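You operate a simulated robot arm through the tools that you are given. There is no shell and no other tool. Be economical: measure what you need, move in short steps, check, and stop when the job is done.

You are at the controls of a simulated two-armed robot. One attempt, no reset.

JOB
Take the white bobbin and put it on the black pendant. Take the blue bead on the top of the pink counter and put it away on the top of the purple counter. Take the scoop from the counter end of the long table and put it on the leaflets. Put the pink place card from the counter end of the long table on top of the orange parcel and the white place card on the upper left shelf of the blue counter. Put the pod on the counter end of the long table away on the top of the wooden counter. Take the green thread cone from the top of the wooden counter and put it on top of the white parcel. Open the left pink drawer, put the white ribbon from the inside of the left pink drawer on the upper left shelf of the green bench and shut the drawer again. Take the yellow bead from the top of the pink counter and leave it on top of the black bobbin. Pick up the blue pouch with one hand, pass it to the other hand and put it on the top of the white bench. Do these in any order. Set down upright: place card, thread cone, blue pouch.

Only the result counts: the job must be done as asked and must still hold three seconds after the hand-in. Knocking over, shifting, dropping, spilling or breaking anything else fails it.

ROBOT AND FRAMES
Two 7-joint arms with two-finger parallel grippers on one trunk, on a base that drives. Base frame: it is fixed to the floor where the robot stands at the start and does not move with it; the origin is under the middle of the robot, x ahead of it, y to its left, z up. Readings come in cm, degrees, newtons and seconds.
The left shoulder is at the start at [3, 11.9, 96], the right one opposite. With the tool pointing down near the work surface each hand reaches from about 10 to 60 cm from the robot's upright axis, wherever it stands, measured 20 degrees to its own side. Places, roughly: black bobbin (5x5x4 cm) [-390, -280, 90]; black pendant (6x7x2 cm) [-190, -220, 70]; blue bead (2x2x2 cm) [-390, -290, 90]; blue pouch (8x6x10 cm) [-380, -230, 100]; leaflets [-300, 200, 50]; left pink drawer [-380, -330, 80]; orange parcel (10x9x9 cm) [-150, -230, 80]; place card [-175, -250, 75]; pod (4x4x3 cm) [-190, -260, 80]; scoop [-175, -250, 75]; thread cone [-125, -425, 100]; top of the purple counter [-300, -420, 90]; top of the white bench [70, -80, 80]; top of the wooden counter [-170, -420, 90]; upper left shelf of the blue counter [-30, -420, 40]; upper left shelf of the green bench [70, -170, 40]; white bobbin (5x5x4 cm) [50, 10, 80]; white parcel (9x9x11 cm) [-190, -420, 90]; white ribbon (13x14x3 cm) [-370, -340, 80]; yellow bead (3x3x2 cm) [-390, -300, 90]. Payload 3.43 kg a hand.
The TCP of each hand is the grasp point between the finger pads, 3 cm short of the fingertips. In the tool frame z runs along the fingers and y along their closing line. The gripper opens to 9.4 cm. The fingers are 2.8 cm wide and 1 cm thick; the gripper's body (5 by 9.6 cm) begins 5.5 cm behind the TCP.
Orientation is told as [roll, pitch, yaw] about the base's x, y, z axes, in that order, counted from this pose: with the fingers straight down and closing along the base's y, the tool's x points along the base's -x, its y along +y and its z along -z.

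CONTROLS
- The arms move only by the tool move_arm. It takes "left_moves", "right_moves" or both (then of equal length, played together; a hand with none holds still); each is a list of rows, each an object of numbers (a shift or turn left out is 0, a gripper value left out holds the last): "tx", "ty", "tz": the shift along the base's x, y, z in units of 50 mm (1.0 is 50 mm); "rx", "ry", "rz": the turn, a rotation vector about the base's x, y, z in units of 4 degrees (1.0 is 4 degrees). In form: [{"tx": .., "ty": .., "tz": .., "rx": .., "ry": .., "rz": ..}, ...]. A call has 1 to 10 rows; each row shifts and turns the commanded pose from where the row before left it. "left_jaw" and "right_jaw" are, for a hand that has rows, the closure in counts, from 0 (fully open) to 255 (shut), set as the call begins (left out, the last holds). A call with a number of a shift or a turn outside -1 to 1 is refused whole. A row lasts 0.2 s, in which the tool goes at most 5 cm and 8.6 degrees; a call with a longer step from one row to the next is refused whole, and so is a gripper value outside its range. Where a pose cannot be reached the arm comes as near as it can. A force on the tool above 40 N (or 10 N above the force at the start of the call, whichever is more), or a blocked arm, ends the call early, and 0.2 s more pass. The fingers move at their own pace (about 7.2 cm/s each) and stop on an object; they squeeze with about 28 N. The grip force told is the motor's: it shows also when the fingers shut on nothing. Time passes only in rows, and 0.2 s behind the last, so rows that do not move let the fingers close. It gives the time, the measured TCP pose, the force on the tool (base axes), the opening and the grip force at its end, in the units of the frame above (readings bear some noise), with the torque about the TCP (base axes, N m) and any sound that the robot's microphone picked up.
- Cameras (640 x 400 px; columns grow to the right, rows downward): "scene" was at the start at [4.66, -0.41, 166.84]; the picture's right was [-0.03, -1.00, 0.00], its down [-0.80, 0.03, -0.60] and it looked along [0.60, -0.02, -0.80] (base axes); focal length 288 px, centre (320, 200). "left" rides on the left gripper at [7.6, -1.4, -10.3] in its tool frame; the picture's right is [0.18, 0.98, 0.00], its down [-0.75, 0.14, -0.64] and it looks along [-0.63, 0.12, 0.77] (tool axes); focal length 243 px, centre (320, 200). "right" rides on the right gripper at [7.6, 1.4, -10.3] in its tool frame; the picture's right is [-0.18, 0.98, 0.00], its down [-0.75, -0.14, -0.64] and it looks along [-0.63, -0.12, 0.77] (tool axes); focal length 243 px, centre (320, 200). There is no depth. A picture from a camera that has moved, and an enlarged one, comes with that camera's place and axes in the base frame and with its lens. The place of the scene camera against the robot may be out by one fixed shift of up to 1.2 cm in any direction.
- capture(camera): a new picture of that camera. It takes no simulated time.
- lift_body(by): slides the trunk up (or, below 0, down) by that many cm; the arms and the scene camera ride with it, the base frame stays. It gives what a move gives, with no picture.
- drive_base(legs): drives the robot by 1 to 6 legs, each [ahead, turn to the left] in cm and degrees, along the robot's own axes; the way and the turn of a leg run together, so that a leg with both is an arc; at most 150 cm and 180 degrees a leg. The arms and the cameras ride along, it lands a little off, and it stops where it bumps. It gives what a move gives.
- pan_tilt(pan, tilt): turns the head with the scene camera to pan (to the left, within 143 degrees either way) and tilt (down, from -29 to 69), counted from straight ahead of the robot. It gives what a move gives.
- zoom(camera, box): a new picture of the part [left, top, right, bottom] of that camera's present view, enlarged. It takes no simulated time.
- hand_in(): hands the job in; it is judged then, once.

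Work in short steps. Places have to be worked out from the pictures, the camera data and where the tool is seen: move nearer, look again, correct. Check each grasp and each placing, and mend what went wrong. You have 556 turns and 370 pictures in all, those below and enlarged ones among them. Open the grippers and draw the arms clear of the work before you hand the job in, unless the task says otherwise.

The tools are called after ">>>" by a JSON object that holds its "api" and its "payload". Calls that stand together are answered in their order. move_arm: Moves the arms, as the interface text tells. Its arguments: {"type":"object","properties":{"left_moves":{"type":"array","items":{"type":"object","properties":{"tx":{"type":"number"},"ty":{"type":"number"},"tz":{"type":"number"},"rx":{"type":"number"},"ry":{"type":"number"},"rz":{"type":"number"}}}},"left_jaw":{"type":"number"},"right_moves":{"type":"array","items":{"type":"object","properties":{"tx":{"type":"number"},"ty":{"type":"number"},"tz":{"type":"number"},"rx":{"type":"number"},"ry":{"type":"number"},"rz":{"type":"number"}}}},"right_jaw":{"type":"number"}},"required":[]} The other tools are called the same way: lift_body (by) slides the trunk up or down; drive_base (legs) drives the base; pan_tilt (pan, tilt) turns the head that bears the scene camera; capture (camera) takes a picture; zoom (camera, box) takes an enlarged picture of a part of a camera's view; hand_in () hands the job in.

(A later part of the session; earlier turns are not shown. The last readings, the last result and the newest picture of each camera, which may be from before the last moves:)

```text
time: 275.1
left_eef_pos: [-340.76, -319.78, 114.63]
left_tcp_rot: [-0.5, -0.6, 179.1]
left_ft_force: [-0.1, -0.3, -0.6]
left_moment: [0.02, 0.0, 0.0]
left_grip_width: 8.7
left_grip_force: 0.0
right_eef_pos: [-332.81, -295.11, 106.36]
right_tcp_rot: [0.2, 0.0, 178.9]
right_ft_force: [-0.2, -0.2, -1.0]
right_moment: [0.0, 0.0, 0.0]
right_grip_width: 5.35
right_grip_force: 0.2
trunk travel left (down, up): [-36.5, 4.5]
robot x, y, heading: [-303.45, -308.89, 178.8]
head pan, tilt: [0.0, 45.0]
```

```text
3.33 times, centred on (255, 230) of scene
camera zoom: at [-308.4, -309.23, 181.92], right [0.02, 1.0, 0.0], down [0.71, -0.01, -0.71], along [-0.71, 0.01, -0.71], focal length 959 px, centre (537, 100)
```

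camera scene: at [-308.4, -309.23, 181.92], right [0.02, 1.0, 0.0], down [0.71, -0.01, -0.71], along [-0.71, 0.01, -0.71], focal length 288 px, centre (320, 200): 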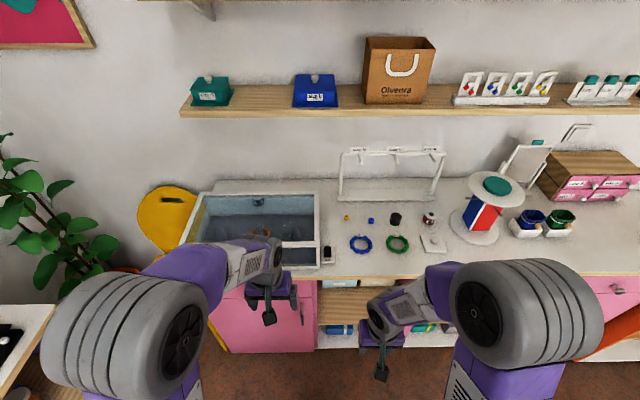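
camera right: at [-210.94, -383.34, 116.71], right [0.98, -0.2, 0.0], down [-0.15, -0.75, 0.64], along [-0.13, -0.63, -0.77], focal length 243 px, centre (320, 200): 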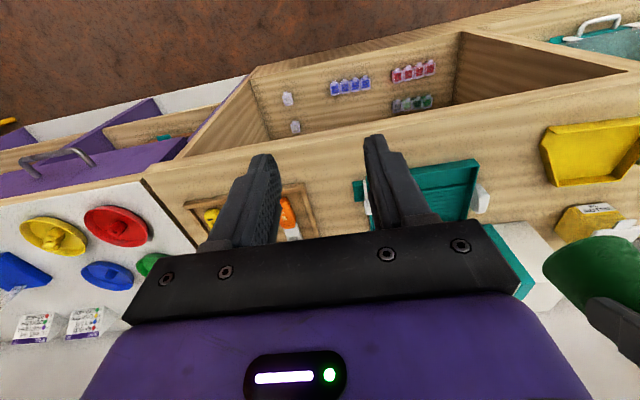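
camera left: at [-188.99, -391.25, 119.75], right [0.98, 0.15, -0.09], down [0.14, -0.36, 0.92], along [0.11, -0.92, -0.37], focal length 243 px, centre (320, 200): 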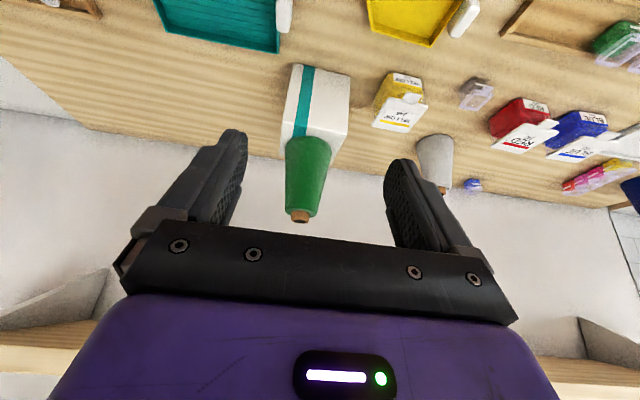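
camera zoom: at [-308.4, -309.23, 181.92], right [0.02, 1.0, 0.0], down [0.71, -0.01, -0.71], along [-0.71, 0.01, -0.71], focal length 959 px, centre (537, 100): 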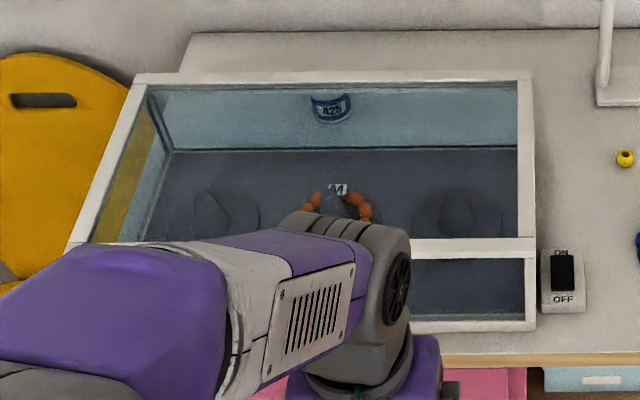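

Beads: yellow ≈(-388.5,-297), blue ≈(-386.4,-287), black bobbin ≈(-386,-277); counter front x≈-362. I pull the hands in and approach obliquely.

>>> {"api": "move_arm", "payload": {"left_moves": [{"tx": 0.9}, {"tx": 0.9}, {"tx": 0.6}, {}], "right_moves": [{"tz": 0.4}, {"tz": 0.4}, {}, {}]}}

>>> {"api": "drive_base", "payload": {"legs": [[0, -20], [28, 0], [0, 20]]}}

>>> {"api": "move_arm", "payload": {"right_moves": [{"tx": -0.8, "ry": 1}, {"tx": -0.8, "ry": 1}, {"ry": 1, "tx": -0.3}, {"ry": 1}, {"ry": 1}, {"ry": 1}, {}]}}

>>> {"api": "capture", "payload": {"camera": "right"}}

>>> {"api": "capture", "payload": {"camera": "scene"}}

```text
time: 276.1
left_eef_pos: [-328.67, -319.65, 114.61]
left_tcp_rot: [-0.3, -0.5, 179.0]
left_ft_force: [0.7, -0.2, 0.4]
left_moment: [-0.01, -0.02, -0.04]
left_grip_width: 8.65
left_grip_force: 0.0
right_eef_pos: [-332.79, -295.07, 110.44]
right_tcp_rot: [0.1, 0.0, 178.7]
right_ft_force: [0.6, -0.2, -0.3]
right_moment: [0.04, 0.0, -0.01]
right_grip_width: 5.35
right_grip_force: 0.0
trunk travel left (down, up): [-36.5, 4.5]
robot x, y, heading: [-303.79, -309.01, 179.2]
head pan, tilt: [0.0, 45.0]
```

```text
time: 280.2
left_eef_pos: [-354.99, -309.54, 114.69]
left_tcp_rot: [-0.5, -0.6, 178.9]
left_ft_force: [0.0, -0.4, -0.6]
left_moment: [-0.02, -0.01, 0.0]
left_grip_width: 8.68
left_grip_force: 0.2
right_eef_pos: [-359.02, -284.96, 110.42]
right_tcp_rot: [0.1, 0.0, 178.5]
right_ft_force: [-0.6, 0.3, -0.4]
right_moment: [0.01, -0.01, 0.01]
right_grip_width: 5.34
right_grip_force: 0.1
trunk travel left (down, up): [-36.5, 4.5]
robot x, y, heading: [-329.73, -299.02, 178.9]
head pan, tilt: [0.0, 45.0]
```

```text
time: 281.8
left_eef_pos: [-354.95, -309.59, 114.61]
left_tcp_rot: [-0.3, -0.6, 178.8]
left_ft_force: [-0.1, 0.2, -0.1]
left_moment: [-0.02, 0.0, -0.01]
left_grip_width: 8.68
left_grip_force: 0.0
right_eef_pos: [-368.34, -284.9, 110.5]
right_tcp_rot: [0.8, -24.1, 178.2]
right_ft_force: [-0.2, 0.6, 0.2]
right_moment: [-0.03, 0.01, 0.0]
right_grip_width: 5.32
right_grip_force: 0.1
trunk travel left (down, up): [-36.5, 4.5]
robot x, y, heading: [-329.72, -299.0, 178.9]
head pan, tilt: [0.0, 45.0]
```

```text
241 pictures are left
camera right: at [-357.24, -286.38, 116.74], right [-0.19, -0.98, 0.09], down [-0.42, 0.16, 0.89], along [-0.89, 0.13, -0.44], focal length 243 px, centre (320, 200)
```

right: 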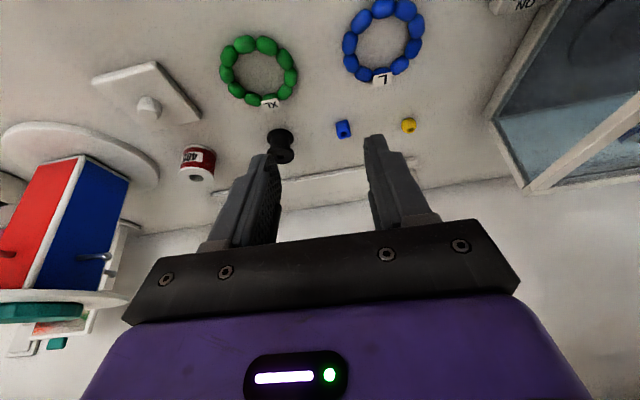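

```text
240 pictures are left
camera scene: at [-334.59, -299.1, 181.92], right [0.02, 1.0, 0.0], down [0.71, -0.01, -0.71], along [-0.71, 0.01, -0.71], focal length 288 px, centre (320, 200)
```

scene: 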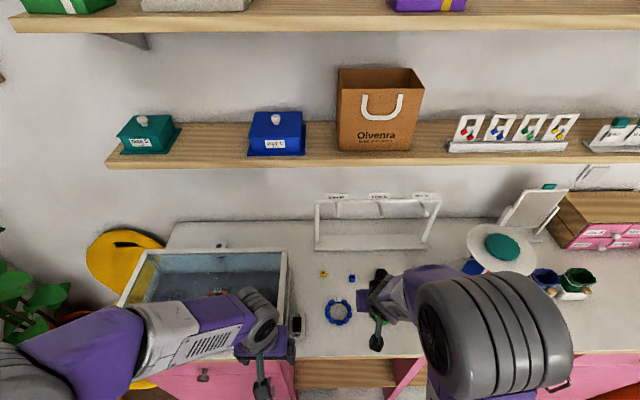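

Both views put the yellow bead at (-388.5,-296.8). I move above it and look again.

>>> {"api": "move_arm", "payload": {"right_moves": [{"tx": -0.7, "ty": -0.5}, {"tx": -0.8, "ty": -0.5}, {"tx": -0.8, "ty": -0.5}, {"tx": -0.8, "ty": -0.5, "tz": -0.2}, {"tx": -0.7, "ty": -0.38, "tz": -0.5}, {"tz": -0.9}, {}]}}

>>> {"api": "capture", "payload": {"camera": "right"}}

```text
time: 283.4
left_eef_pos: [-354.92, -309.57, 114.65]
left_tcp_rot: [-0.5, -0.7, 178.8]
left_ft_force: [-1.3, 0.0, -0.8]
left_moment: [0.01, 0.02, -0.02]
left_grip_width: 8.66
left_grip_force: 0.1
right_eef_pos: [-387.24, -296.53, 102.41]
right_tcp_rot: [0.6, -23.9, 178.4]
right_ft_force: [0.2, -0.8, -0.2]
right_moment: [0.01, -0.03, -0.05]
right_grip_width: 5.37
right_grip_force: 0.1
trunk travel left (down, up): [-36.5, 4.5]
robot x, y, heading: [-329.51, -298.81, 178.8]
head pan, tilt: [0.0, 45.0]
```

```text
239 pictures are left
camera right: at [-376.2, -298.12, 108.77], right [-0.19, -0.98, 0.09], down [-0.42, 0.16, 0.89], along [-0.89, 0.13, -0.44], focal length 243 px, centre (320, 200)
```

right: 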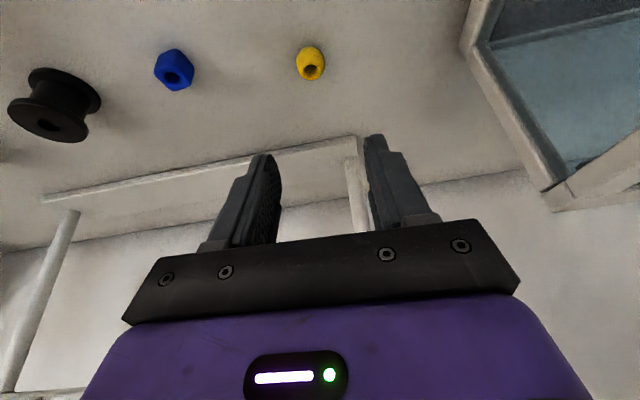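

Bead centre triangulates at (-388.2,-296.6,91.2). I go down to TCP z≈93.8.

>>> {"api": "move_arm", "payload": {"right_moves": [{"tz": -0.8}, {"tz": -0.6}, {"tz": -0.3}, {}]}}

>>> {"api": "capture", "payload": {"camera": "right"}}

```text
time: 284.4
left_eef_pos: [-354.87, -309.55, 114.63]
left_tcp_rot: [-0.5, -0.6, 178.8]
left_ft_force: [0.1, 0.1, -0.7]
left_moment: [0.02, 0.01, 0.01]
left_grip_width: 8.66
left_grip_force: 0.0
right_eef_pos: [-387.39, -296.69, 93.92]
right_tcp_rot: [0.8, -24.1, 178.4]
right_ft_force: [-0.4, 0.4, -0.5]
right_moment: [0.0, 0.01, -0.01]
right_grip_width: 5.35
right_grip_force: 0.0
trunk travel left (down, up): [-36.5, 4.5]
robot x, y, heading: [-329.41, -299.22, 178.9]
head pan, tilt: [0.0, 45.0]
```

```text
238 pictures are left
camera right: at [-376.23, -298.23, 100.29], right [-0.19, -0.98, 0.09], down [-0.42, 0.16, 0.89], along [-0.89, 0.13, -0.44], focal length 243 px, centre (320, 200)
```

right: 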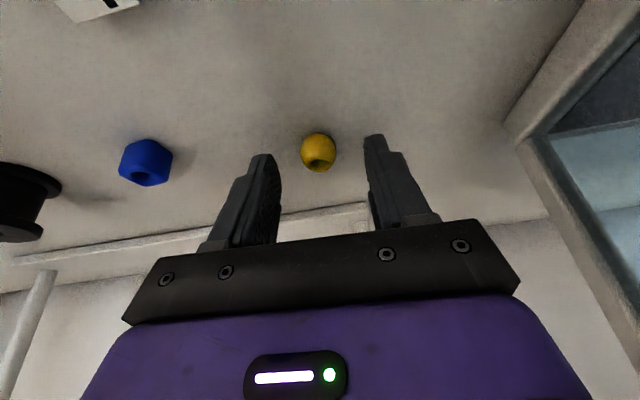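

>>> {"api": "move_arm", "payload": {"right_moves": [{"tz": -0.03}, {}, {}, {}, {}], "right_jaw": 255}}

>>> {"api": "capture", "payload": {"camera": "right"}}

```text
time: 285.6
left_eef_pos: [-354.84, -309.55, 114.67]
left_tcp_rot: [-0.6, -0.6, 178.8]
left_ft_force: [-0.3, -0.1, 0.7]
left_moment: [0.02, -0.01, -0.01]
left_grip_width: 8.68
left_grip_force: 0.1
right_eef_pos: [-387.39, -296.74, 93.78]
right_tcp_rot: [0.8, -24.0, 178.4]
right_ft_force: [-0.9, 0.5, -0.1]
right_moment: [-0.01, -0.03, 0.02]
right_grip_width: 2.04
right_grip_force: 27.6
trunk travel left (down, up): [-36.5, 4.5]
robot x, y, heading: [-330.04, -299.26, 178.5]
head pan, tilt: [0.0, 45.0]
```

```text
237 pictures are left
camera right: at [-376.22, -298.26, 100.13], right [-0.19, -0.98, 0.09], down [-0.42, 0.16, 0.89], along [-0.89, 0.13, -0.44], focal length 243 px, centre (320, 200)
```

right: 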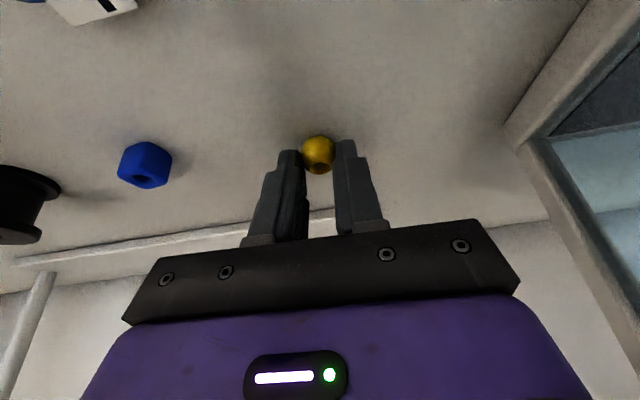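

Yellow bead held. I lift and move toward the bobbin to look.

>>> {"api": "move_arm", "payload": {"right_moves": [{"tz": 0.5}, {"tz": 0.8}, {"tz": 0.8, "ty": 0.3}, {"ty": 0.9, "tx": 0.2}, {"ty": 0.9, "tx": 0.2}, {"ty": 0.7, "tx": 0.2}, {}]}}

>>> {"api": "capture", "payload": {"camera": "right"}}

>>> {"api": "zoom", "payload": {"camera": "scene", "box": [310, 240, 430, 320]}}

```text
time: 287.2
left_eef_pos: [-354.86, -309.72, 114.59]
left_tcp_rot: [-0.5, -0.5, 178.8]
left_ft_force: [0.6, -1.2, 0.3]
left_moment: [0.04, 0.03, 0.01]
left_grip_width: 8.68
left_grip_force: 0.0
right_eef_pos: [-384.25, -282.98, 104.24]
right_tcp_rot: [0.7, -24.1, 178.4]
right_ft_force: [0.3, -0.2, 0.0]
right_moment: [0.0, 0.0, 0.0]
right_grip_width: 2.06
right_grip_force: 28.0
trunk travel left (down, up): [-36.5, 4.5]
robot x, y, heading: [-329.56, -299.01, 178.7]
head pan, tilt: [0.0, 45.0]
```

```text
236 pictures are left
camera right: at [-373.21, -284.4, 110.59], right [-0.19, -0.98, 0.09], down [-0.42, 0.16, 0.89], along [-0.89, 0.13, -0.44], focal length 243 px, centre (320, 200)
```

right: 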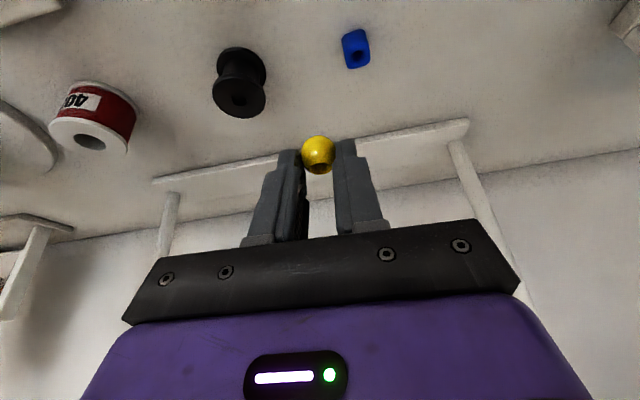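

```text
5.00 times, centred on (370, 280) of scene
camera zoom: at [-334.6, -299.27, 181.92], right [0.02, 1.0, 0.0], down [0.71, -0.01, -0.71], along [-0.71, 0.01, -0.71], focal length 1439 px, centre (70, -200)
```

zoom: 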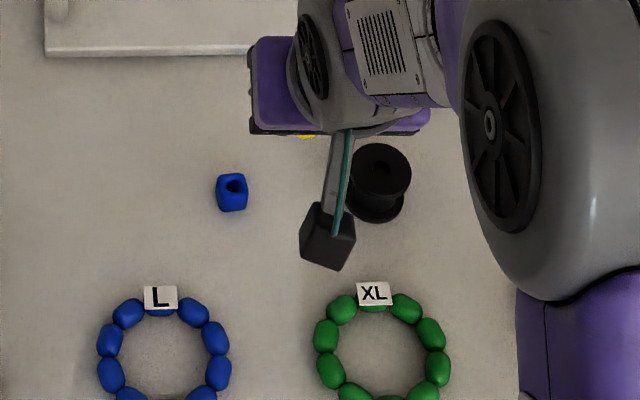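

Bobbin top centre ≈(-385.8,-277), z≈94.2. I move the bead above it and lower partway.

>>> {"api": "move_arm", "payload": {"right_moves": [{"ty": 0.6, "tx": -0.07}, {"ty": 0.58, "tx": -0.07}, {"tz": -0.5}, {"tz": -0.35}, {}]}}

>>> {"api": "zoom", "payload": {"camera": "right", "box": [240, 80, 400, 200]}}

>>> {"api": "zoom", "payload": {"camera": "scene", "box": [310, 240, 430, 320]}}

```text
time: 288.4
left_eef_pos: [-354.95, -309.65, 114.63]
left_tcp_rot: [-0.5, -0.7, 178.8]
left_ft_force: [0.2, -0.6, -0.3]
left_moment: [-0.01, -0.01, 0.01]
left_grip_width: 8.68
left_grip_force: 0.1
right_eef_pos: [-385.03, -276.82, 100.03]
right_tcp_rot: [0.7, -24.2, 178.4]
right_ft_force: [0.2, 0.0, -1.0]
right_moment: [-0.01, 0.03, -0.01]
right_grip_width: 2.06
right_grip_force: 27.3
trunk travel left (down, up): [-36.5, 4.5]
robot x, y, heading: [-330.08, -298.94, 178.8]
head pan, tilt: [0.0, 45.0]
```

```text
3.33 times, centred on (320, 140) of right
camera zoom: at [-373.93, -278.43, 106.36], right [-0.19, -0.98, 0.09], down [-0.42, 0.16, 0.89], along [-0.89, 0.13, -0.44], focal length 809 px, centre (320, 400)
```

zoom: 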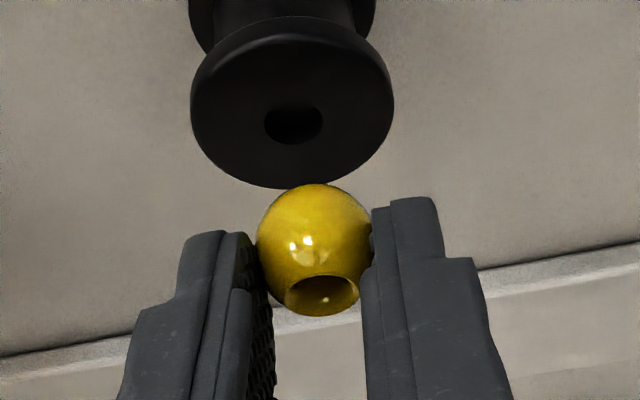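

```text
5.00 times, centred on (370, 280) of scene
camera zoom: at [-334.54, -299.19, 181.93], right [0.02, 1.0, 0.0], down [0.71, -0.01, -0.71], along [-0.71, 0.01, -0.71], focal length 1439 px, centre (70, -200)
```

zoom: 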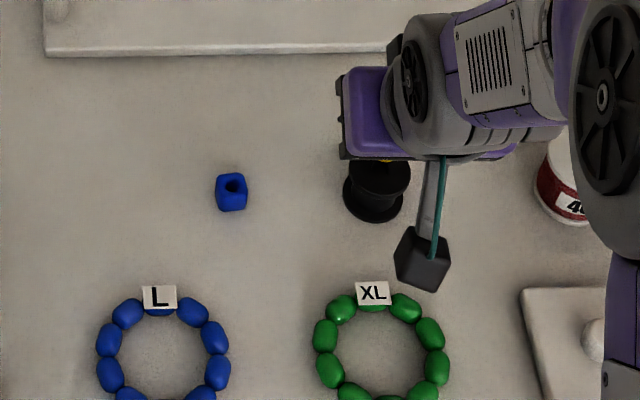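

Aligned within 2 mm. I lower gently to contact.

>>> {"api": "move_arm", "payload": {"right_moves": [{"ty": 0.04, "tz": -0.2}, {"tz": -0.12}, {"tz": -0.06}, {"tz": -0.05}, {}]}}

>>> {"api": "zoom", "payload": {"camera": "right", "box": [240, 80, 400, 200]}}

```text
time: 289.6
left_eef_pos: [-354.92, -309.52, 114.74]
left_tcp_rot: [-0.4, -0.7, 178.9]
left_ft_force: [1.4, -0.8, -1.0]
left_moment: [0.01, 0.04, -0.02]
left_grip_width: 8.65
left_grip_force: 0.0
right_eef_pos: [-385.17, -276.89, 97.81]
right_tcp_rot: [0.7, -24.0, 178.5]
right_ft_force: [0.6, 0.1, 0.7]
right_moment: [-0.03, -0.03, 0.0]
right_grip_width: 2.06
right_grip_force: 28.4
trunk travel left (down, up): [-36.5, 4.5]
robot x, y, heading: [-329.73, -299.12, 178.7]
head pan, tilt: [0.0, 45.0]
```

```text
3.33 times, centred on (320, 140) of right
camera zoom: at [-373.98, -278.21, 104.21], right [-0.19, -0.98, 0.09], down [-0.42, 0.16, 0.89], along [-0.89, 0.13, -0.44], focal length 809 px, centre (320, 400)
```

zoom: 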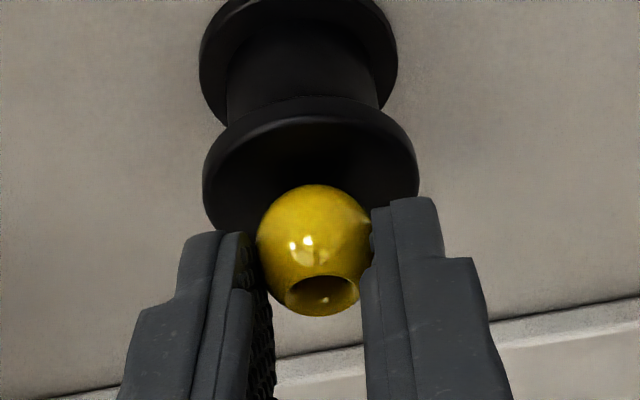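

>>> {"api": "move_arm", "payload": {"right_moves": [{"tz": -0.04}, {"tz": -0.04}, {"tz": -0.03}, {}]}}

>>> {"api": "zoom", "payload": {"camera": "right", "box": [240, 80, 400, 200]}}

```text
time: 290.6
left_eef_pos: [-354.88, -309.55, 114.76]
left_tcp_rot: [-0.5, -0.7, 178.8]
left_ft_force: [-0.1, 0.2, -0.3]
left_moment: [0.01, -0.01, 0.01]
left_grip_width: 8.67
left_grip_force: 0.0
right_eef_pos: [-385.08, -276.73, 97.43]
right_tcp_rot: [0.7, -24.2, 178.4]
right_ft_force: [0.8, 0.4, 11.8]
right_moment: [-0.02, 0.04, -0.04]
right_grip_width: 2.06
right_grip_force: 28.2
trunk travel left (down, up): [-36.5, 4.5]
robot x, y, heading: [-329.78, -299.02, 178.7]
head pan, tilt: [0.0, 45.0]
```

```text
3.33 times, centred on (320, 140) of right
camera zoom: at [-373.95, -278.24, 103.82], right [-0.19, -0.98, 0.09], down [-0.42, 0.16, 0.89], along [-0.89, 0.13, -0.44], focal length 809 px, centre (320, 400)
```

zoom: 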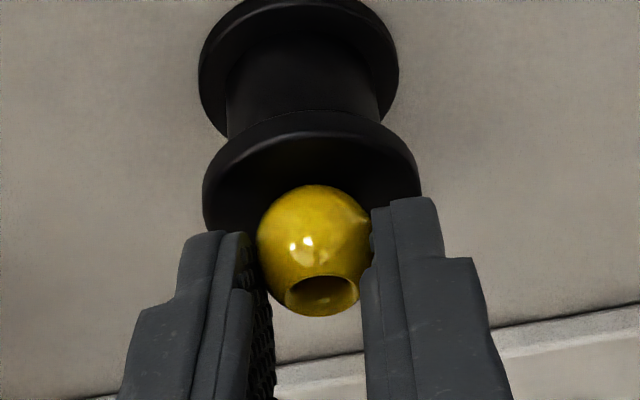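

Contact; the bead is ~5 mm past centre. I raise a hair, shift +x 5 mm, touch again.

>>> {"api": "move_arm", "payload": {"right_moves": [{"tz": 0.06}, {"tx": 0.1}, {"tz": -0.04}, {"tz": -0.02}, {}]}}

>>> {"api": "zoom", "payload": {"camera": "right", "box": [240, 80, 400, 200]}}

```text
time: 291.8
left_eef_pos: [-354.74, -309.65, 114.6]
left_tcp_rot: [-0.5, -0.6, 178.8]
left_ft_force: [0.2, -0.6, -0.3]
left_moment: [0.03, 0.0, 0.0]
left_grip_width: 8.67
left_grip_force: 0.1
right_eef_pos: [-384.6, -276.67, 97.49]
right_tcp_rot: [0.8, -24.2, 178.4]
right_ft_force: [2.7, 1.0, 15.1]
right_moment: [0.01, 0.07, -0.05]
right_grip_width: 2.07
right_grip_force: 27.5
trunk travel left (down, up): [-36.5, 4.5]
robot x, y, heading: [-329.52, -299.06, 178.7]
head pan, tilt: [0.0, 45.0]
```

```text
3.33 times, centred on (320, 140) of right
camera zoom: at [-373.39, -278.24, 103.81], right [-0.19, -0.98, 0.09], down [-0.42, 0.16, 0.89], along [-0.89, 0.13, -0.44], focal length 809 px, centre (320, 400)
```

zoom: 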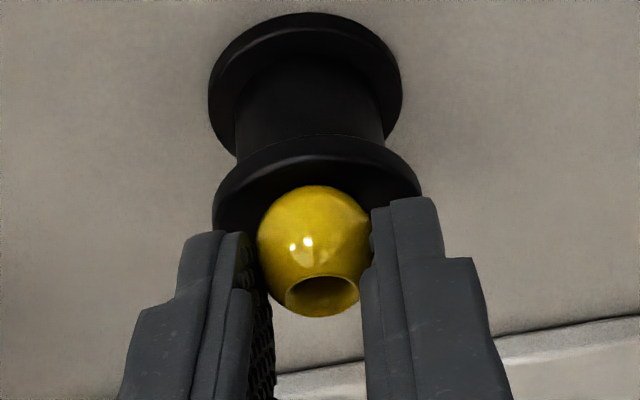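

Now centred. I ease the pressure and open gently.

>>> {"api": "move_arm", "payload": {"right_moves": [{"tz": 0.02}, {}]}}

>>> {"api": "move_arm", "payload": {"right_moves": [{}, {}, {}], "right_jaw": 140}}

>>> {"api": "zoom", "payload": {"camera": "right", "box": [240, 80, 400, 200]}}

```text
time: 292.4
left_eef_pos: [-354.91, -309.59, 114.74]
left_tcp_rot: [-0.5, -0.7, 178.8]
left_ft_force: [0.3, -0.4, -0.1]
left_moment: [0.01, 0.0, 0.0]
left_grip_width: 8.66
left_grip_force: 0.1
right_eef_pos: [-384.46, -276.72, 97.45]
right_tcp_rot: [0.7, -24.1, 178.3]
right_ft_force: [0.0, 0.9, 12.7]
right_moment: [0.03, 0.07, -0.03]
right_grip_width: 2.07
right_grip_force: 27.9
trunk travel left (down, up): [-36.5, 4.5]
robot x, y, heading: [-329.67, -299.09, 178.8]
head pan, tilt: [0.0, 45.0]
```

```text
time: 293.2
left_eef_pos: [-355.0, -309.51, 114.65]
left_tcp_rot: [-0.5, -0.5, 178.8]
left_ft_force: [0.1, 0.8, 0.1]
left_moment: [0.01, 0.0, -0.01]
left_grip_width: 8.67
left_grip_force: 0.0
right_eef_pos: [-384.63, -276.7, 97.45]
right_tcp_rot: [0.7, -24.1, 178.4]
right_ft_force: [-0.8, -1.4, -0.2]
right_moment: [0.01, 0.0, -0.01]
right_grip_width: 4.22
right_grip_force: 0.1
trunk travel left (down, up): [-36.5, 4.5]
robot x, y, heading: [-329.37, -298.93, 178.6]
head pan, tilt: [0.0, 45.0]
```

```text
3.33 times, centred on (320, 140) of right
camera zoom: at [-373.48, -278.24, 103.78], right [-0.19, -0.98, 0.09], down [-0.42, 0.16, 0.89], along [-0.89, 0.13, -0.44], focal length 809 px, centre (320, 400)
```

zoom: 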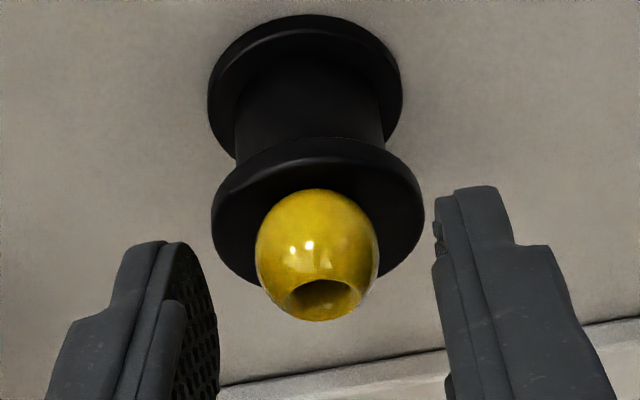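

The yellow bead sits on the bobbin. I rise and go for the blue bead at (-386.3,-286.7).

>>> {"api": "move_arm", "payload": {"right_moves": [{"tz": 0.3}, {"tz": 0.5}, {"tz": 0.7}, {"ty": -0.7, "tx": -0.05}, {"ty": -0.7, "tx": -0.05}, {"ty": -0.62, "tx": -0.04}, {"tz": -0.8}, {"tz": -0.6}, {}], "right_jaw": 115}}

>>> {"api": "capture", "payload": {"camera": "right"}}

```text
time: 295.2
left_eef_pos: [-355.03, -309.53, 114.69]
left_tcp_rot: [-0.5, -0.6, 178.9]
left_ft_force: [0.3, -0.4, 0.3]
left_moment: [-0.01, -0.02, -0.02]
left_grip_width: 8.68
left_grip_force: 0.0
right_eef_pos: [-385.32, -286.77, 97.97]
right_tcp_rot: [0.8, -24.2, 178.3]
right_ft_force: [-1.1, 0.1, 0.1]
right_moment: [0.03, -0.01, 0.05]
right_grip_width: 5.15
right_grip_force: 0.0
trunk travel left (down, up): [-36.5, 4.5]
robot x, y, heading: [-329.88, -299.48, 178.7]
head pan, tilt: [0.0, 45.0]
```

```text
228 pictures are left
camera right: at [-374.2, -288.31, 104.26], right [-0.19, -0.98, 0.09], down [-0.42, 0.16, 0.89], along [-0.89, 0.13, -0.44], focal length 243 px, centre (320, 200)
```

right: 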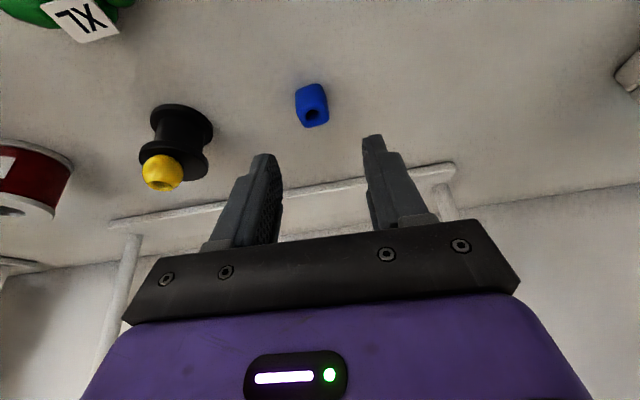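

>>> {"api": "move_arm", "payload": {"right_moves": [{"tz": -0.5, "ty": 0.02}, {"tz": -0.33}, {}]}}

>>> {"api": "move_arm", "payload": {"right_moves": [{}, {}, {}, {}], "right_jaw": 255}}

>>> {"api": "move_arm", "payload": {"right_moves": [{"tz": 0.5}, {"tz": 0.8}, {"tz": 0.9}, {}]}}

>>> {"api": "capture", "payload": {"camera": "right"}}

```text
time: 296.0
left_eef_pos: [-354.87, -309.54, 114.59]
left_tcp_rot: [-0.5, -0.6, 178.7]
left_ft_force: [0.0, 0.4, 0.4]
left_moment: [-0.04, 0.01, 0.01]
left_grip_width: 8.67
left_grip_force: 0.1
right_eef_pos: [-385.19, -286.78, 93.73]
right_tcp_rot: [0.8, -23.9, 178.3]
right_ft_force: [-0.5, -0.6, -0.1]
right_moment: [0.0, 0.0, -0.03]
right_grip_width: 5.17
right_grip_force: 0.1
trunk travel left (down, up): [-36.5, 4.5]
robot x, y, heading: [-329.87, -299.22, 178.9]
head pan, tilt: [0.0, 45.0]
```

```text
time: 297.0
left_eef_pos: [-355.06, -309.54, 114.67]
left_tcp_rot: [-0.5, -0.6, 178.9]
left_ft_force: [0.0, 1.3, 0.2]
left_moment: [0.02, 0.01, 0.05]
left_grip_width: 8.66
left_grip_force: 0.1
right_eef_pos: [-385.18, -286.77, 93.85]
right_tcp_rot: [0.7, -24.0, 178.4]
right_ft_force: [0.4, -0.1, 0.3]
right_moment: [-0.02, 0.0, 0.01]
right_grip_width: 1.74
right_grip_force: 28.4
trunk travel left (down, up): [-36.5, 4.5]
robot x, y, heading: [-329.82, -299.47, 178.7]
head pan, tilt: [0.0, 45.0]
```

```text
time: 298.0
left_eef_pos: [-355.0, -309.57, 114.76]
left_tcp_rot: [-0.6, -0.6, 178.8]
left_ft_force: [0.0, -0.6, 0.0]
left_moment: [0.02, 0.02, 0.02]
left_grip_width: 8.67
left_grip_force: 0.2
right_eef_pos: [-385.23, -286.63, 104.76]
right_tcp_rot: [0.7, -23.9, 178.4]
right_ft_force: [-0.8, -0.6, -0.3]
right_moment: [0.01, -0.02, 0.0]
right_grip_width: 1.78
right_grip_force: 28.0
trunk travel left (down, up): [-36.5, 4.5]
robot x, y, heading: [-329.59, -299.23, 179.1]
head pan, tilt: [0.0, 45.0]
```

```text
227 pictures are left
camera right: at [-374.14, -288.13, 111.06], right [-0.19, -0.98, 0.09], down [-0.42, 0.16, 0.89], along [-0.89, 0.13, -0.45], focal length 243 px, centre (320, 200)
```

right: 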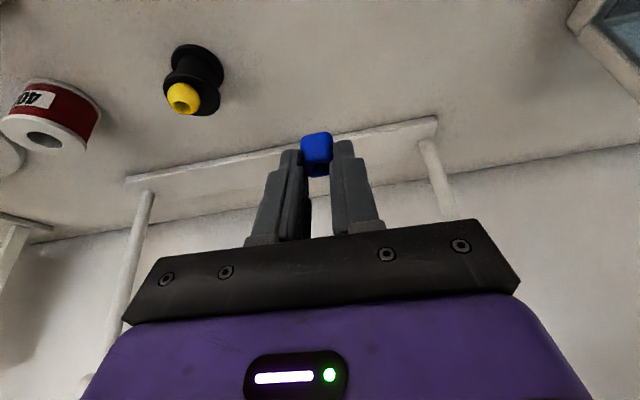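

Blue bead held. I bring the hands in, back off and drive to the purple counter.

>>> {"api": "move_arm", "payload": {"right_moves": [{"tx": 0.9, "tz": 0.3}, {"tx": 0.9, "tz": 0.3}, {"tx": 0.9}, {"tx": 0.9}, {"tx": 0.9}, {}]}}

>>> {"api": "drive_base", "payload": {"legs": [[-42, 0], [0, 90], [30, 0]]}}

>>> {"api": "pan_tilt", "payload": {"pan": 0, "tilt": 50}}

>>> {"api": "capture", "payload": {"camera": "scene"}}

```text
time: 299.4
left_eef_pos: [-354.89, -309.53, 114.63]
left_tcp_rot: [-0.4, -0.7, 178.9]
left_ft_force: [0.6, -0.5, 0.2]
left_moment: [-0.01, 0.01, 0.0]
left_grip_width: 8.66
left_grip_force: 0.0
right_eef_pos: [-364.73, -286.92, 107.72]
right_tcp_rot: [0.7, -24.0, 178.4]
right_ft_force: [-0.3, -0.6, -0.1]
right_moment: [0.02, 0.0, 0.01]
right_grip_width: 1.78
right_grip_force: 28.5
right hand out of reach, approached as far as the arm can: row 5
trunk travel left (down, up): [-36.5, 4.5]
robot x, y, heading: [-329.77, -299.2, 178.8]
head pan, tilt: [0.0, 45.0]
```

```text
time: 307.5
left_eef_pos: [-278.03, -354.99, 114.68]
left_tcp_rot: [-0.5, -0.6, -91.4]
left_ft_force: [0.1, -1.3, 0.4]
left_moment: [0.0, 0.02, -0.01]
left_grip_width: 8.64
left_grip_force: 0.1
right_eef_pos: [-300.74, -364.83, 107.71]
right_tcp_rot: [0.7, -24.0, -91.9]
right_ft_force: [-0.3, -0.5, -0.4]
right_moment: [-0.03, 0.0, 0.0]
right_grip_width: 1.78
right_grip_force: 27.5
trunk travel left (down, up): [-36.5, 4.5]
robot x, y, heading: [-288.06, -329.53, -91.4]
head pan, tilt: [0.0, 45.0]
```

```text
time: 308.1
left_eef_pos: [-278.16, -355.21, 114.61]
left_tcp_rot: [-0.6, -0.6, -91.4]
left_ft_force: [-0.1, 0.2, 0.2]
left_moment: [-0.02, 0.0, -0.02]
left_grip_width: 8.65
left_grip_force: 0.1
right_eef_pos: [-300.63, -364.82, 107.7]
right_tcp_rot: [0.7, -23.9, -91.9]
right_ft_force: [-1.3, 0.5, -0.8]
right_moment: [0.01, 0.0, 0.0]
right_grip_width: 1.81
right_grip_force: 28.3
trunk travel left (down, up): [-36.5, 4.5]
robot x, y, heading: [-288.58, -329.88, -91.4]
head pan, tilt: [0.0, 50.0]
```

```text
226 pictures are left
camera scene: at [-288.32, -334.71, 181.23], right [-1.0, 0.02, 0.0], down [0.02, 0.77, -0.64], along [-0.02, -0.64, -0.77], focal length 288 px, centre (320, 200)
```

scene: 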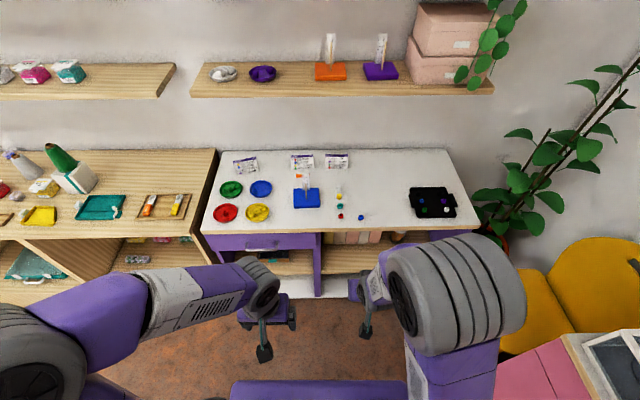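

>>> {"api": "zoom", "payload": {"camera": "scene", "box": [290, 140, 470, 250]}}

```text
3.56 times, centred on (380, 195) of scene
camera zoom: at [-288.32, -334.71, 181.23], right [-1.0, 0.02, 0.0], down [0.02, 0.77, -0.64], along [-0.02, -0.64, -0.77], focal length 1023 px, centre (107, 218)
```

zoom: 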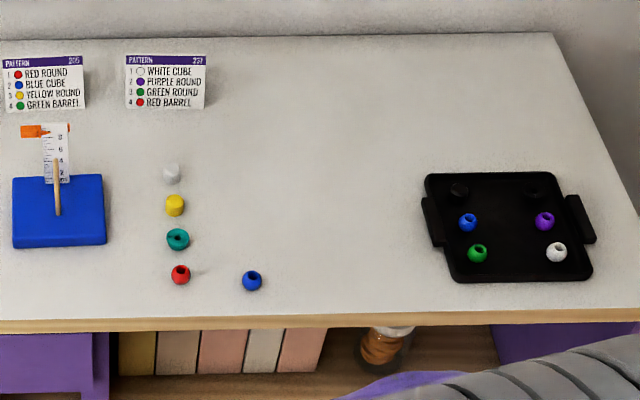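

Free spot on the purple counter at ≈(-318,-413). I approach.

>>> {"api": "drive_base", "payload": {"legs": [[0, -12], [30, 0], [0, 12]]}}

>>> {"api": "move_arm", "payload": {"right_moves": [{"tx": -0.2, "ty": -0.5}, {"tx": -0.3, "ty": -0.7}, {"tx": -0.4, "ty": -0.7}, {}]}}

>>> {"api": "capture", "payload": {"camera": "right"}}

>>> {"api": "capture", "payload": {"camera": "scene"}}

```text
time: 311.7
left_eef_pos: [-285.01, -383.96, 114.68]
left_tcp_rot: [-0.5, -0.6, -91.7]
left_ft_force: [0.5, -0.2, 0.4]
left_moment: [-0.01, 0.01, -0.03]
left_grip_width: 8.69
left_grip_force: 0.0
right_eef_pos: [-307.71, -393.68, 107.78]
right_tcp_rot: [0.7, -24.0, -92.0]
right_ft_force: [-0.2, 1.3, -0.8]
right_moment: [0.0, 0.02, 0.02]
right_grip_width: 1.81
right_grip_force: 27.8
trunk travel left (down, up): [-36.5, 4.5]
robot x, y, heading: [-295.38, -358.98, -91.5]
head pan, tilt: [0.0, 50.0]
```

```text
time: 312.7
left_eef_pos: [-285.04, -383.96, 114.65]
left_tcp_rot: [-0.5, -0.8, -91.5]
left_ft_force: [0.4, 0.1, -0.3]
left_moment: [0.01, 0.01, 0.04]
left_grip_width: 8.66
left_grip_force: 0.1
right_eef_pos: [-312.06, -403.23, 107.91]
right_tcp_rot: [0.7, -24.0, -91.9]
right_ft_force: [0.7, 0.3, 0.0]
right_moment: [0.0, 0.03, 0.0]
right_grip_width: 1.77
right_grip_force: 27.5
trunk travel left (down, up): [-36.5, 4.5]
robot x, y, heading: [-295.26, -358.94, -91.4]
head pan, tilt: [0.0, 50.0]
```

```text
224 pictures are left
camera right: at [-310.53, -391.97, 114.2], right [0.98, -0.2, 0.09], down [-0.16, -0.42, 0.89], along [-0.14, -0.88, -0.45], focal length 243 px, centre (320, 200)
```

right: 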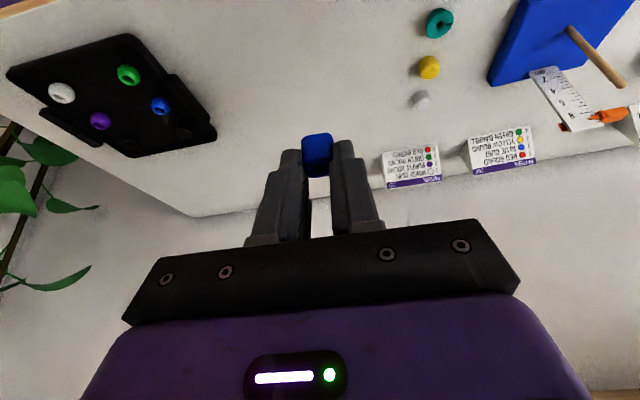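

```text
223 pictures are left
camera scene: at [-295.16, -363.52, 181.24], right [-1.0, 0.03, 0.0], down [0.02, 0.77, -0.64], along [-0.02, -0.64, -0.77], focal length 288 px, centre (320, 200)
```

scene: 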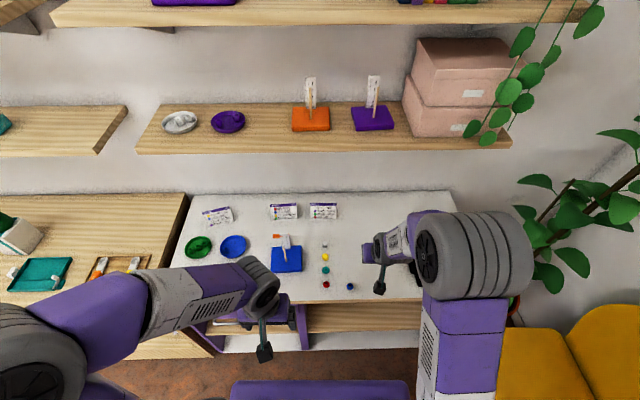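

The spot below (≈-314,-409) is free between the tray and the beads. I descend there.

>>> {"api": "move_arm", "payload": {"right_moves": [{"tx": -0.4, "ty": -0.6, "tz": -0.5}, {"ty": -0.5, "tz": -0.8}, {"tz": -0.8}, {"tz": -0.4}, {}]}}

>>> {"api": "capture", "payload": {"camera": "right"}}

```text
time: 313.9
left_eef_pos: [-284.97, -384.02, 114.76]
left_tcp_rot: [-0.5, -0.6, -91.6]
left_ft_force: [0.6, 0.5, 0.5]
left_moment: [-0.04, -0.03, 0.0]
left_grip_width: 8.68
left_grip_force: 0.0
right_eef_pos: [-314.15, -408.82, 95.24]
right_tcp_rot: [0.8, -24.0, -92.0]
right_ft_force: [0.0, -0.2, -0.8]
right_moment: [-0.01, -0.02, 0.01]
right_grip_width: 1.78
right_grip_force: 28.2
trunk travel left (down, up): [-36.5, 4.5]
robot x, y, heading: [-295.37, -358.55, -91.6]
head pan, tilt: [0.0, 50.0]
```

```text
222 pictures are left
camera right: at [-312.48, -397.47, 101.62], right [0.98, -0.2, 0.09], down [-0.16, -0.42, 0.89], along [-0.14, -0.88, -0.45], focal length 243 px, centre (320, 200)
```

right: 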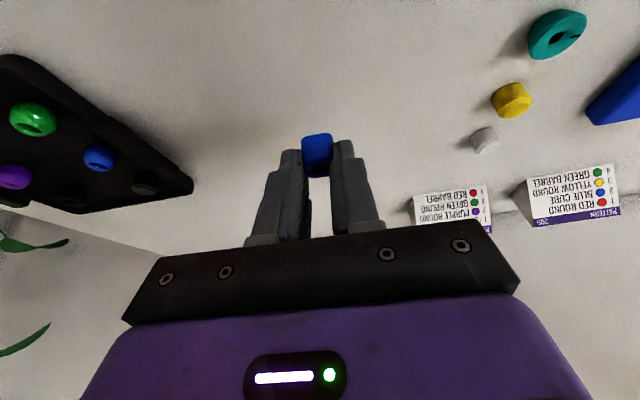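

Free area below. I lower in small steps until contact.

>>> {"api": "move_arm", "payload": {"right_moves": [{"tz": -0.2}, {"tz": -0.1}, {"tz": -0.08}, {"tz": -0.08}, {}]}}

```text
time: 315.1
left_eef_pos: [-284.98, -384.06, 114.6]
left_tcp_rot: [-0.5, -0.6, -91.6]
left_ft_force: [0.3, -0.2, -0.9]
left_moment: [-0.03, -0.02, 0.01]
left_grip_width: 8.71
left_grip_force: 0.1
right_eef_pos: [-314.12, -408.72, 93.05]
right_tcp_rot: [0.7, -24.0, -92.0]
right_ft_force: [-0.1, -0.7, 0.5]
right_moment: [0.03, -0.06, -0.02]
right_grip_width: 1.78
right_grip_force: 27.8
trunk travel left (down, up): [-36.5, 4.5]
robot x, y, heading: [-295.32, -358.63, -91.5]
head pan, tilt: [0.0, 50.0]
```

>>> {"api": "move_arm", "payload": {"right_moves": [{"tz": -0.08}, {"tz": -0.06}, {"tz": -0.06}, {"tz": -0.06}, {}]}}

```text
time: 316.3
left_eef_pos: [-285.05, -383.96, 114.61]
left_tcp_rot: [-0.5, -0.6, -91.6]
left_ft_force: [0.6, 0.5, -0.2]
left_moment: [-0.01, 0.01, 0.03]
left_grip_width: 8.66
left_grip_force: 0.0
right_eef_pos: [-314.21, -408.58, 91.53]
right_tcp_rot: [0.8, -24.1, -92.2]
right_ft_force: [0.6, -0.4, 0.5]
right_moment: [-0.01, -0.01, 0.01]
right_grip_width: 1.77
right_grip_force: 27.9
trunk travel left (down, up): [-36.5, 4.5]
robot x, y, heading: [-295.7, -359.37, -91.5]
head pan, tilt: [0.0, 50.0]
```

>>> {"api": "move_arm", "payload": {"right_moves": [{"tz": -0.06}, {"tz": -0.06}, {"tz": -0.06}, {"tz": -0.06}, {}]}}

>>> {"api": "capture", "payload": {"camera": "right"}}

```text
time: 317.5
left_eef_pos: [-285.03, -383.96, 114.57]
left_tcp_rot: [-0.5, -0.6, -91.6]
left_ft_force: [0.8, 0.3, 0.6]
left_moment: [0.01, 0.02, 0.01]
left_grip_width: 8.64
left_grip_force: 0.1
right_eef_pos: [-314.19, -408.76, 90.44]
right_tcp_rot: [0.8, -24.0, -92.1]
right_ft_force: [0.1, -0.6, -0.2]
right_moment: [0.0, 0.0, 0.02]
right_grip_width: 1.76
right_grip_force: 27.3
trunk travel left (down, up): [-36.5, 4.5]
robot x, y, heading: [-295.47, -358.78, -91.5]
head pan, tilt: [0.0, 50.0]
```

```text
221 pictures are left
camera right: at [-312.53, -397.47, 96.8], right [0.98, -0.2, 0.09], down [-0.16, -0.42, 0.89], along [-0.14, -0.88, -0.44], focal length 243 px, centre (320, 200)
```

right: 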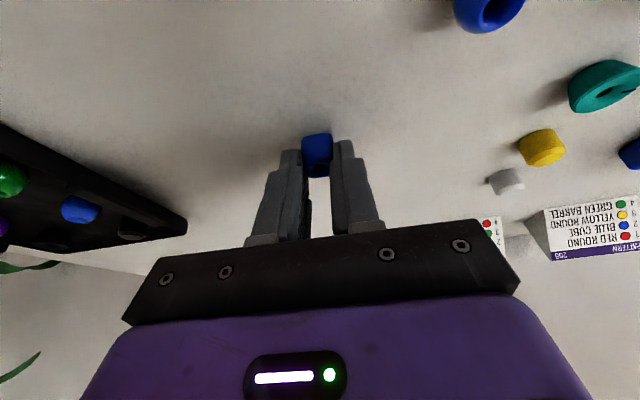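

>>> {"api": "move_arm", "payload": {"right_moves": [{"tz": -0.06}, {"tz": -0.06}, {"tz": -0.06}, {"tz": -0.06}, {}]}}

```text
time: 318.7
left_eef_pos: [-285.07, -383.97, 114.83]
left_tcp_rot: [-0.5, -0.7, -91.6]
left_ft_force: [-0.1, 0.3, 1.0]
left_moment: [0.03, 0.02, -0.01]
left_grip_width: 8.67
left_grip_force: 0.1
right_eef_pos: [-314.25, -408.69, 89.42]
right_tcp_rot: [0.6, -24.3, -92.0]
right_ft_force: [-1.3, 1.9, 22.8]
right_moment: [-0.19, 0.06, -0.04]
right_grip_width: 1.78
right_grip_force: 27.7
trunk travel left (down, up): [-36.5, 4.5]
robot x, y, heading: [-295.35, -358.54, -91.5]
head pan, tilt: [0.0, 50.0]
```

Contact. I ease off, open and withdraw.

>>> {"api": "move_arm", "payload": {"right_moves": [{"tz": 0.03}, {}]}}

>>> {"api": "move_arm", "payload": {"right_moves": [{}, {}, {}], "right_jaw": 130}}

>>> {"api": "move_arm", "payload": {"right_moves": [{"tz": 0.3}, {"tz": 0.6}, {"tz": 0.9}, {"tz": 0.9}, {"ty": 0.5, "tz": 0.5}, {}]}}

>>> {"api": "capture", "payload": {"camera": "right"}}

```text
time: 319.3
left_eef_pos: [-285.04, -384.04, 114.6]
left_tcp_rot: [-0.5, -0.7, -91.6]
left_ft_force: [-0.3, 0.2, -0.4]
left_moment: [0.0, 0.04, -0.03]
left_grip_width: 8.66
left_grip_force: 0.1
right_eef_pos: [-314.08, -408.63, 89.46]
right_tcp_rot: [0.6, -24.1, -92.0]
right_ft_force: [-1.9, -3.9, 14.7]
right_moment: [-0.29, 0.08, 0.0]
right_grip_width: 1.78
right_grip_force: 28.3
trunk travel left (down, up): [-36.5, 4.5]
robot x, y, heading: [-295.53, -358.83, -91.6]
head pan, tilt: [0.0, 50.0]
```

```text
time: 320.1
left_eef_pos: [-284.98, -383.99, 114.6]
left_tcp_rot: [-0.4, -0.7, -91.6]
left_ft_force: [1.4, 0.2, 0.5]
left_moment: [0.02, 0.0, 0.0]
left_grip_width: 8.69
left_grip_force: 0.1
right_eef_pos: [-314.31, -408.6, 89.3]
right_tcp_rot: [0.6, -23.7, -92.1]
right_ft_force: [2.1, 4.3, 6.4]
right_moment: [0.12, 0.13, -0.05]
right_grip_width: 4.52
right_grip_force: 0.0
trunk travel left (down, up): [-36.5, 4.5]
robot x, y, heading: [-295.41, -358.59, -91.4]
head pan, tilt: [0.0, 50.0]
```

```text
time: 321.5
left_eef_pos: [-285.07, -384.09, 114.62]
left_tcp_rot: [-0.5, -0.6, -91.6]
left_ft_force: [-0.4, 0.2, -1.0]
left_moment: [0.04, 0.01, 0.01]
left_grip_width: 8.66
left_grip_force: 0.0
right_eef_pos: [-314.16, -406.27, 105.5]
right_tcp_rot: [0.7, -23.9, -92.1]
right_ft_force: [0.5, -0.8, -0.6]
right_moment: [-0.02, -0.02, 0.01]
right_grip_width: 4.62
right_grip_force: 0.0
trunk travel left (down, up): [-36.5, 4.5]
robot x, y, heading: [-295.29, -358.9, -91.4]
head pan, tilt: [0.0, 50.0]
```

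```text
220 pictures are left
camera right: at [-312.48, -395.03, 111.88], right [0.98, -0.2, 0.09], down [-0.16, -0.42, 0.89], along [-0.14, -0.88, -0.45], focal length 243 px, centre (320, 200)
```

right: 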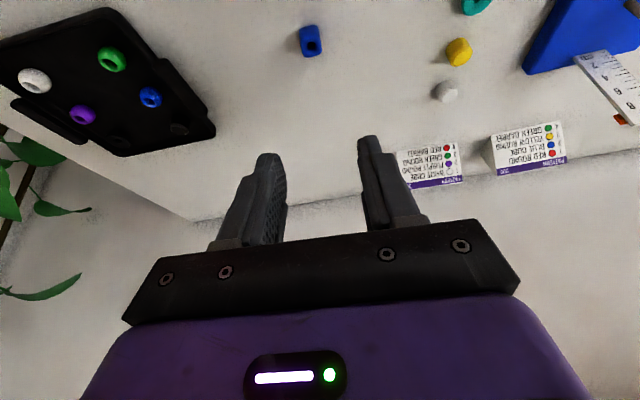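

Blue bead is placed. Next the drawer: I back off, face the pink counter at y≈-335 and look at the drawer front.

>>> {"api": "drive_base", "payload": {"legs": [[-24, 0], [0, -88.5]]}}

>>> {"api": "pan_tilt", "payload": {"pan": 0, "tilt": 50}}

>>> {"api": "lift_body", "payload": {"by": -20}}

>>> {"api": "capture", "payload": {"camera": "scene"}}

>>> {"api": "capture", "payload": {"camera": "left"}}

```text
time: 327.0
left_eef_pos: [-319.61, -346.22, 114.63]
left_tcp_rot: [-0.5, -0.6, -179.5]
left_ft_force: [0.7, 0.5, 0.6]
left_moment: [-0.01, 0.0, -0.01]
left_grip_width: 8.69
left_grip_force: 0.0
right_eef_pos: [-342.84, -317.87, 105.51]
right_tcp_rot: [0.7, -23.9, -180.0]
right_ft_force: [0.0, 0.2, -0.8]
right_moment: [-0.03, 0.0, 0.0]
right_grip_width: 4.6
right_grip_force: 0.1
trunk travel left (down, up): [-36.5, 4.5]
robot x, y, heading: [-294.62, -334.62, -179.6]
head pan, tilt: [0.0, 50.0]
```

```text
time: 327.6
left_eef_pos: [-319.61, -346.1, 114.72]
left_tcp_rot: [-0.5, -0.6, -179.4]
left_ft_force: [0.8, 0.7, 0.0]
left_moment: [-0.01, 0.04, -0.01]
left_grip_width: 8.66
left_grip_force: 0.0
right_eef_pos: [-342.93, -317.9, 105.53]
right_tcp_rot: [0.7, -23.9, -180.0]
right_ft_force: [-0.3, 0.1, 0.2]
right_moment: [-0.01, 0.0, -0.01]
right_grip_width: 4.6
right_grip_force: 0.1
trunk travel left (down, up): [-36.5, 4.5]
robot x, y, heading: [-294.27, -335.26, -179.5]
head pan, tilt: [0.0, 50.0]
```

```text
time: 329.8
left_eef_pos: [-319.62, -346.13, 94.63]
left_tcp_rot: [-0.5, -0.6, -179.5]
left_ft_force: [0.3, 0.3, 1.1]
left_moment: [0.01, -0.01, -0.01]
left_grip_width: 8.7
left_grip_force: 0.0
right_eef_pos: [-342.83, -317.87, 85.5]
right_tcp_rot: [0.7, -23.9, -180.1]
right_ft_force: [-0.6, -0.8, 0.3]
right_moment: [0.01, 0.01, 0.0]
right_grip_width: 4.62
right_grip_force: 0.0
trunk travel left (down, up): [-16.5, 24.5]
robot x, y, heading: [-294.84, -334.98, -179.5]
head pan, tilt: [0.0, 50.0]
```

```text
219 pictures are left
camera scene: at [-299.18, -335.21, 161.25], right [-0.01, 1.0, 0.0], down [0.77, 0.01, -0.64], along [-0.64, -0.01, -0.77], focal length 288 px, centre (320, 200)
```

scene: 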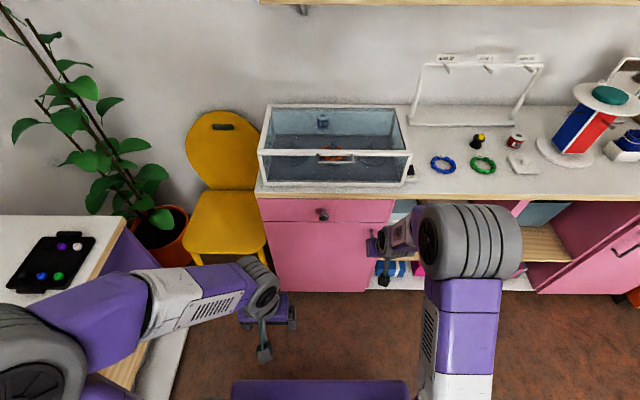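

```text
218 pictures are left
camera left: at [-311.94, -344.8, 104.69], right [0.19, -0.98, -0.01], down [-0.75, -0.15, 0.65], along [-0.64, -0.12, -0.76], focal length 243 px, centre (320, 200)
```

left: 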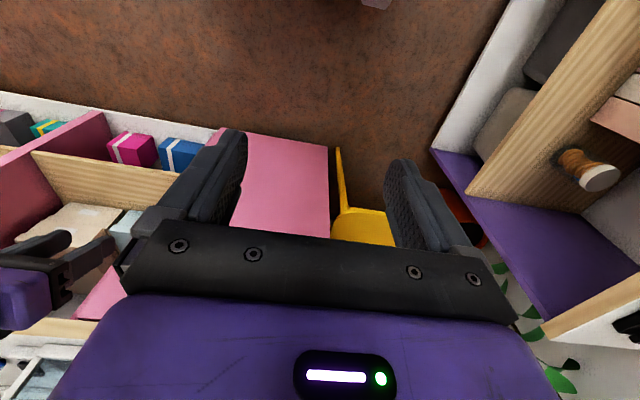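

>>> {"api": "zoom", "payload": {"camera": "scene", "box": [250, 90, 420, 230]}}

```text
2.86 times, centred on (335, 160) of scene
camera zoom: at [-299.18, -335.21, 161.25], right [-0.01, 1.0, 0.0], down [0.77, 0.01, -0.64], along [-0.64, -0.01, -0.77], focal length 822 px, centre (277, 314)
```

zoom: 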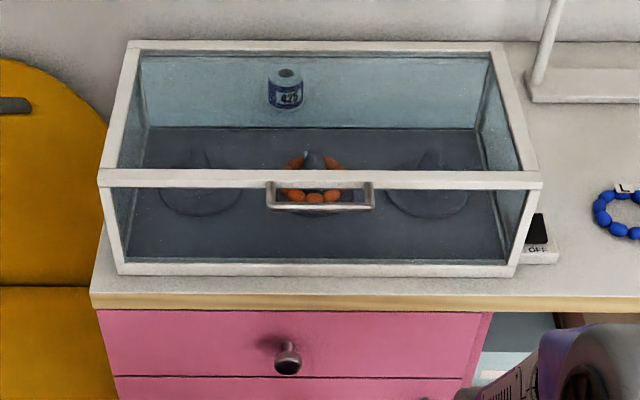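

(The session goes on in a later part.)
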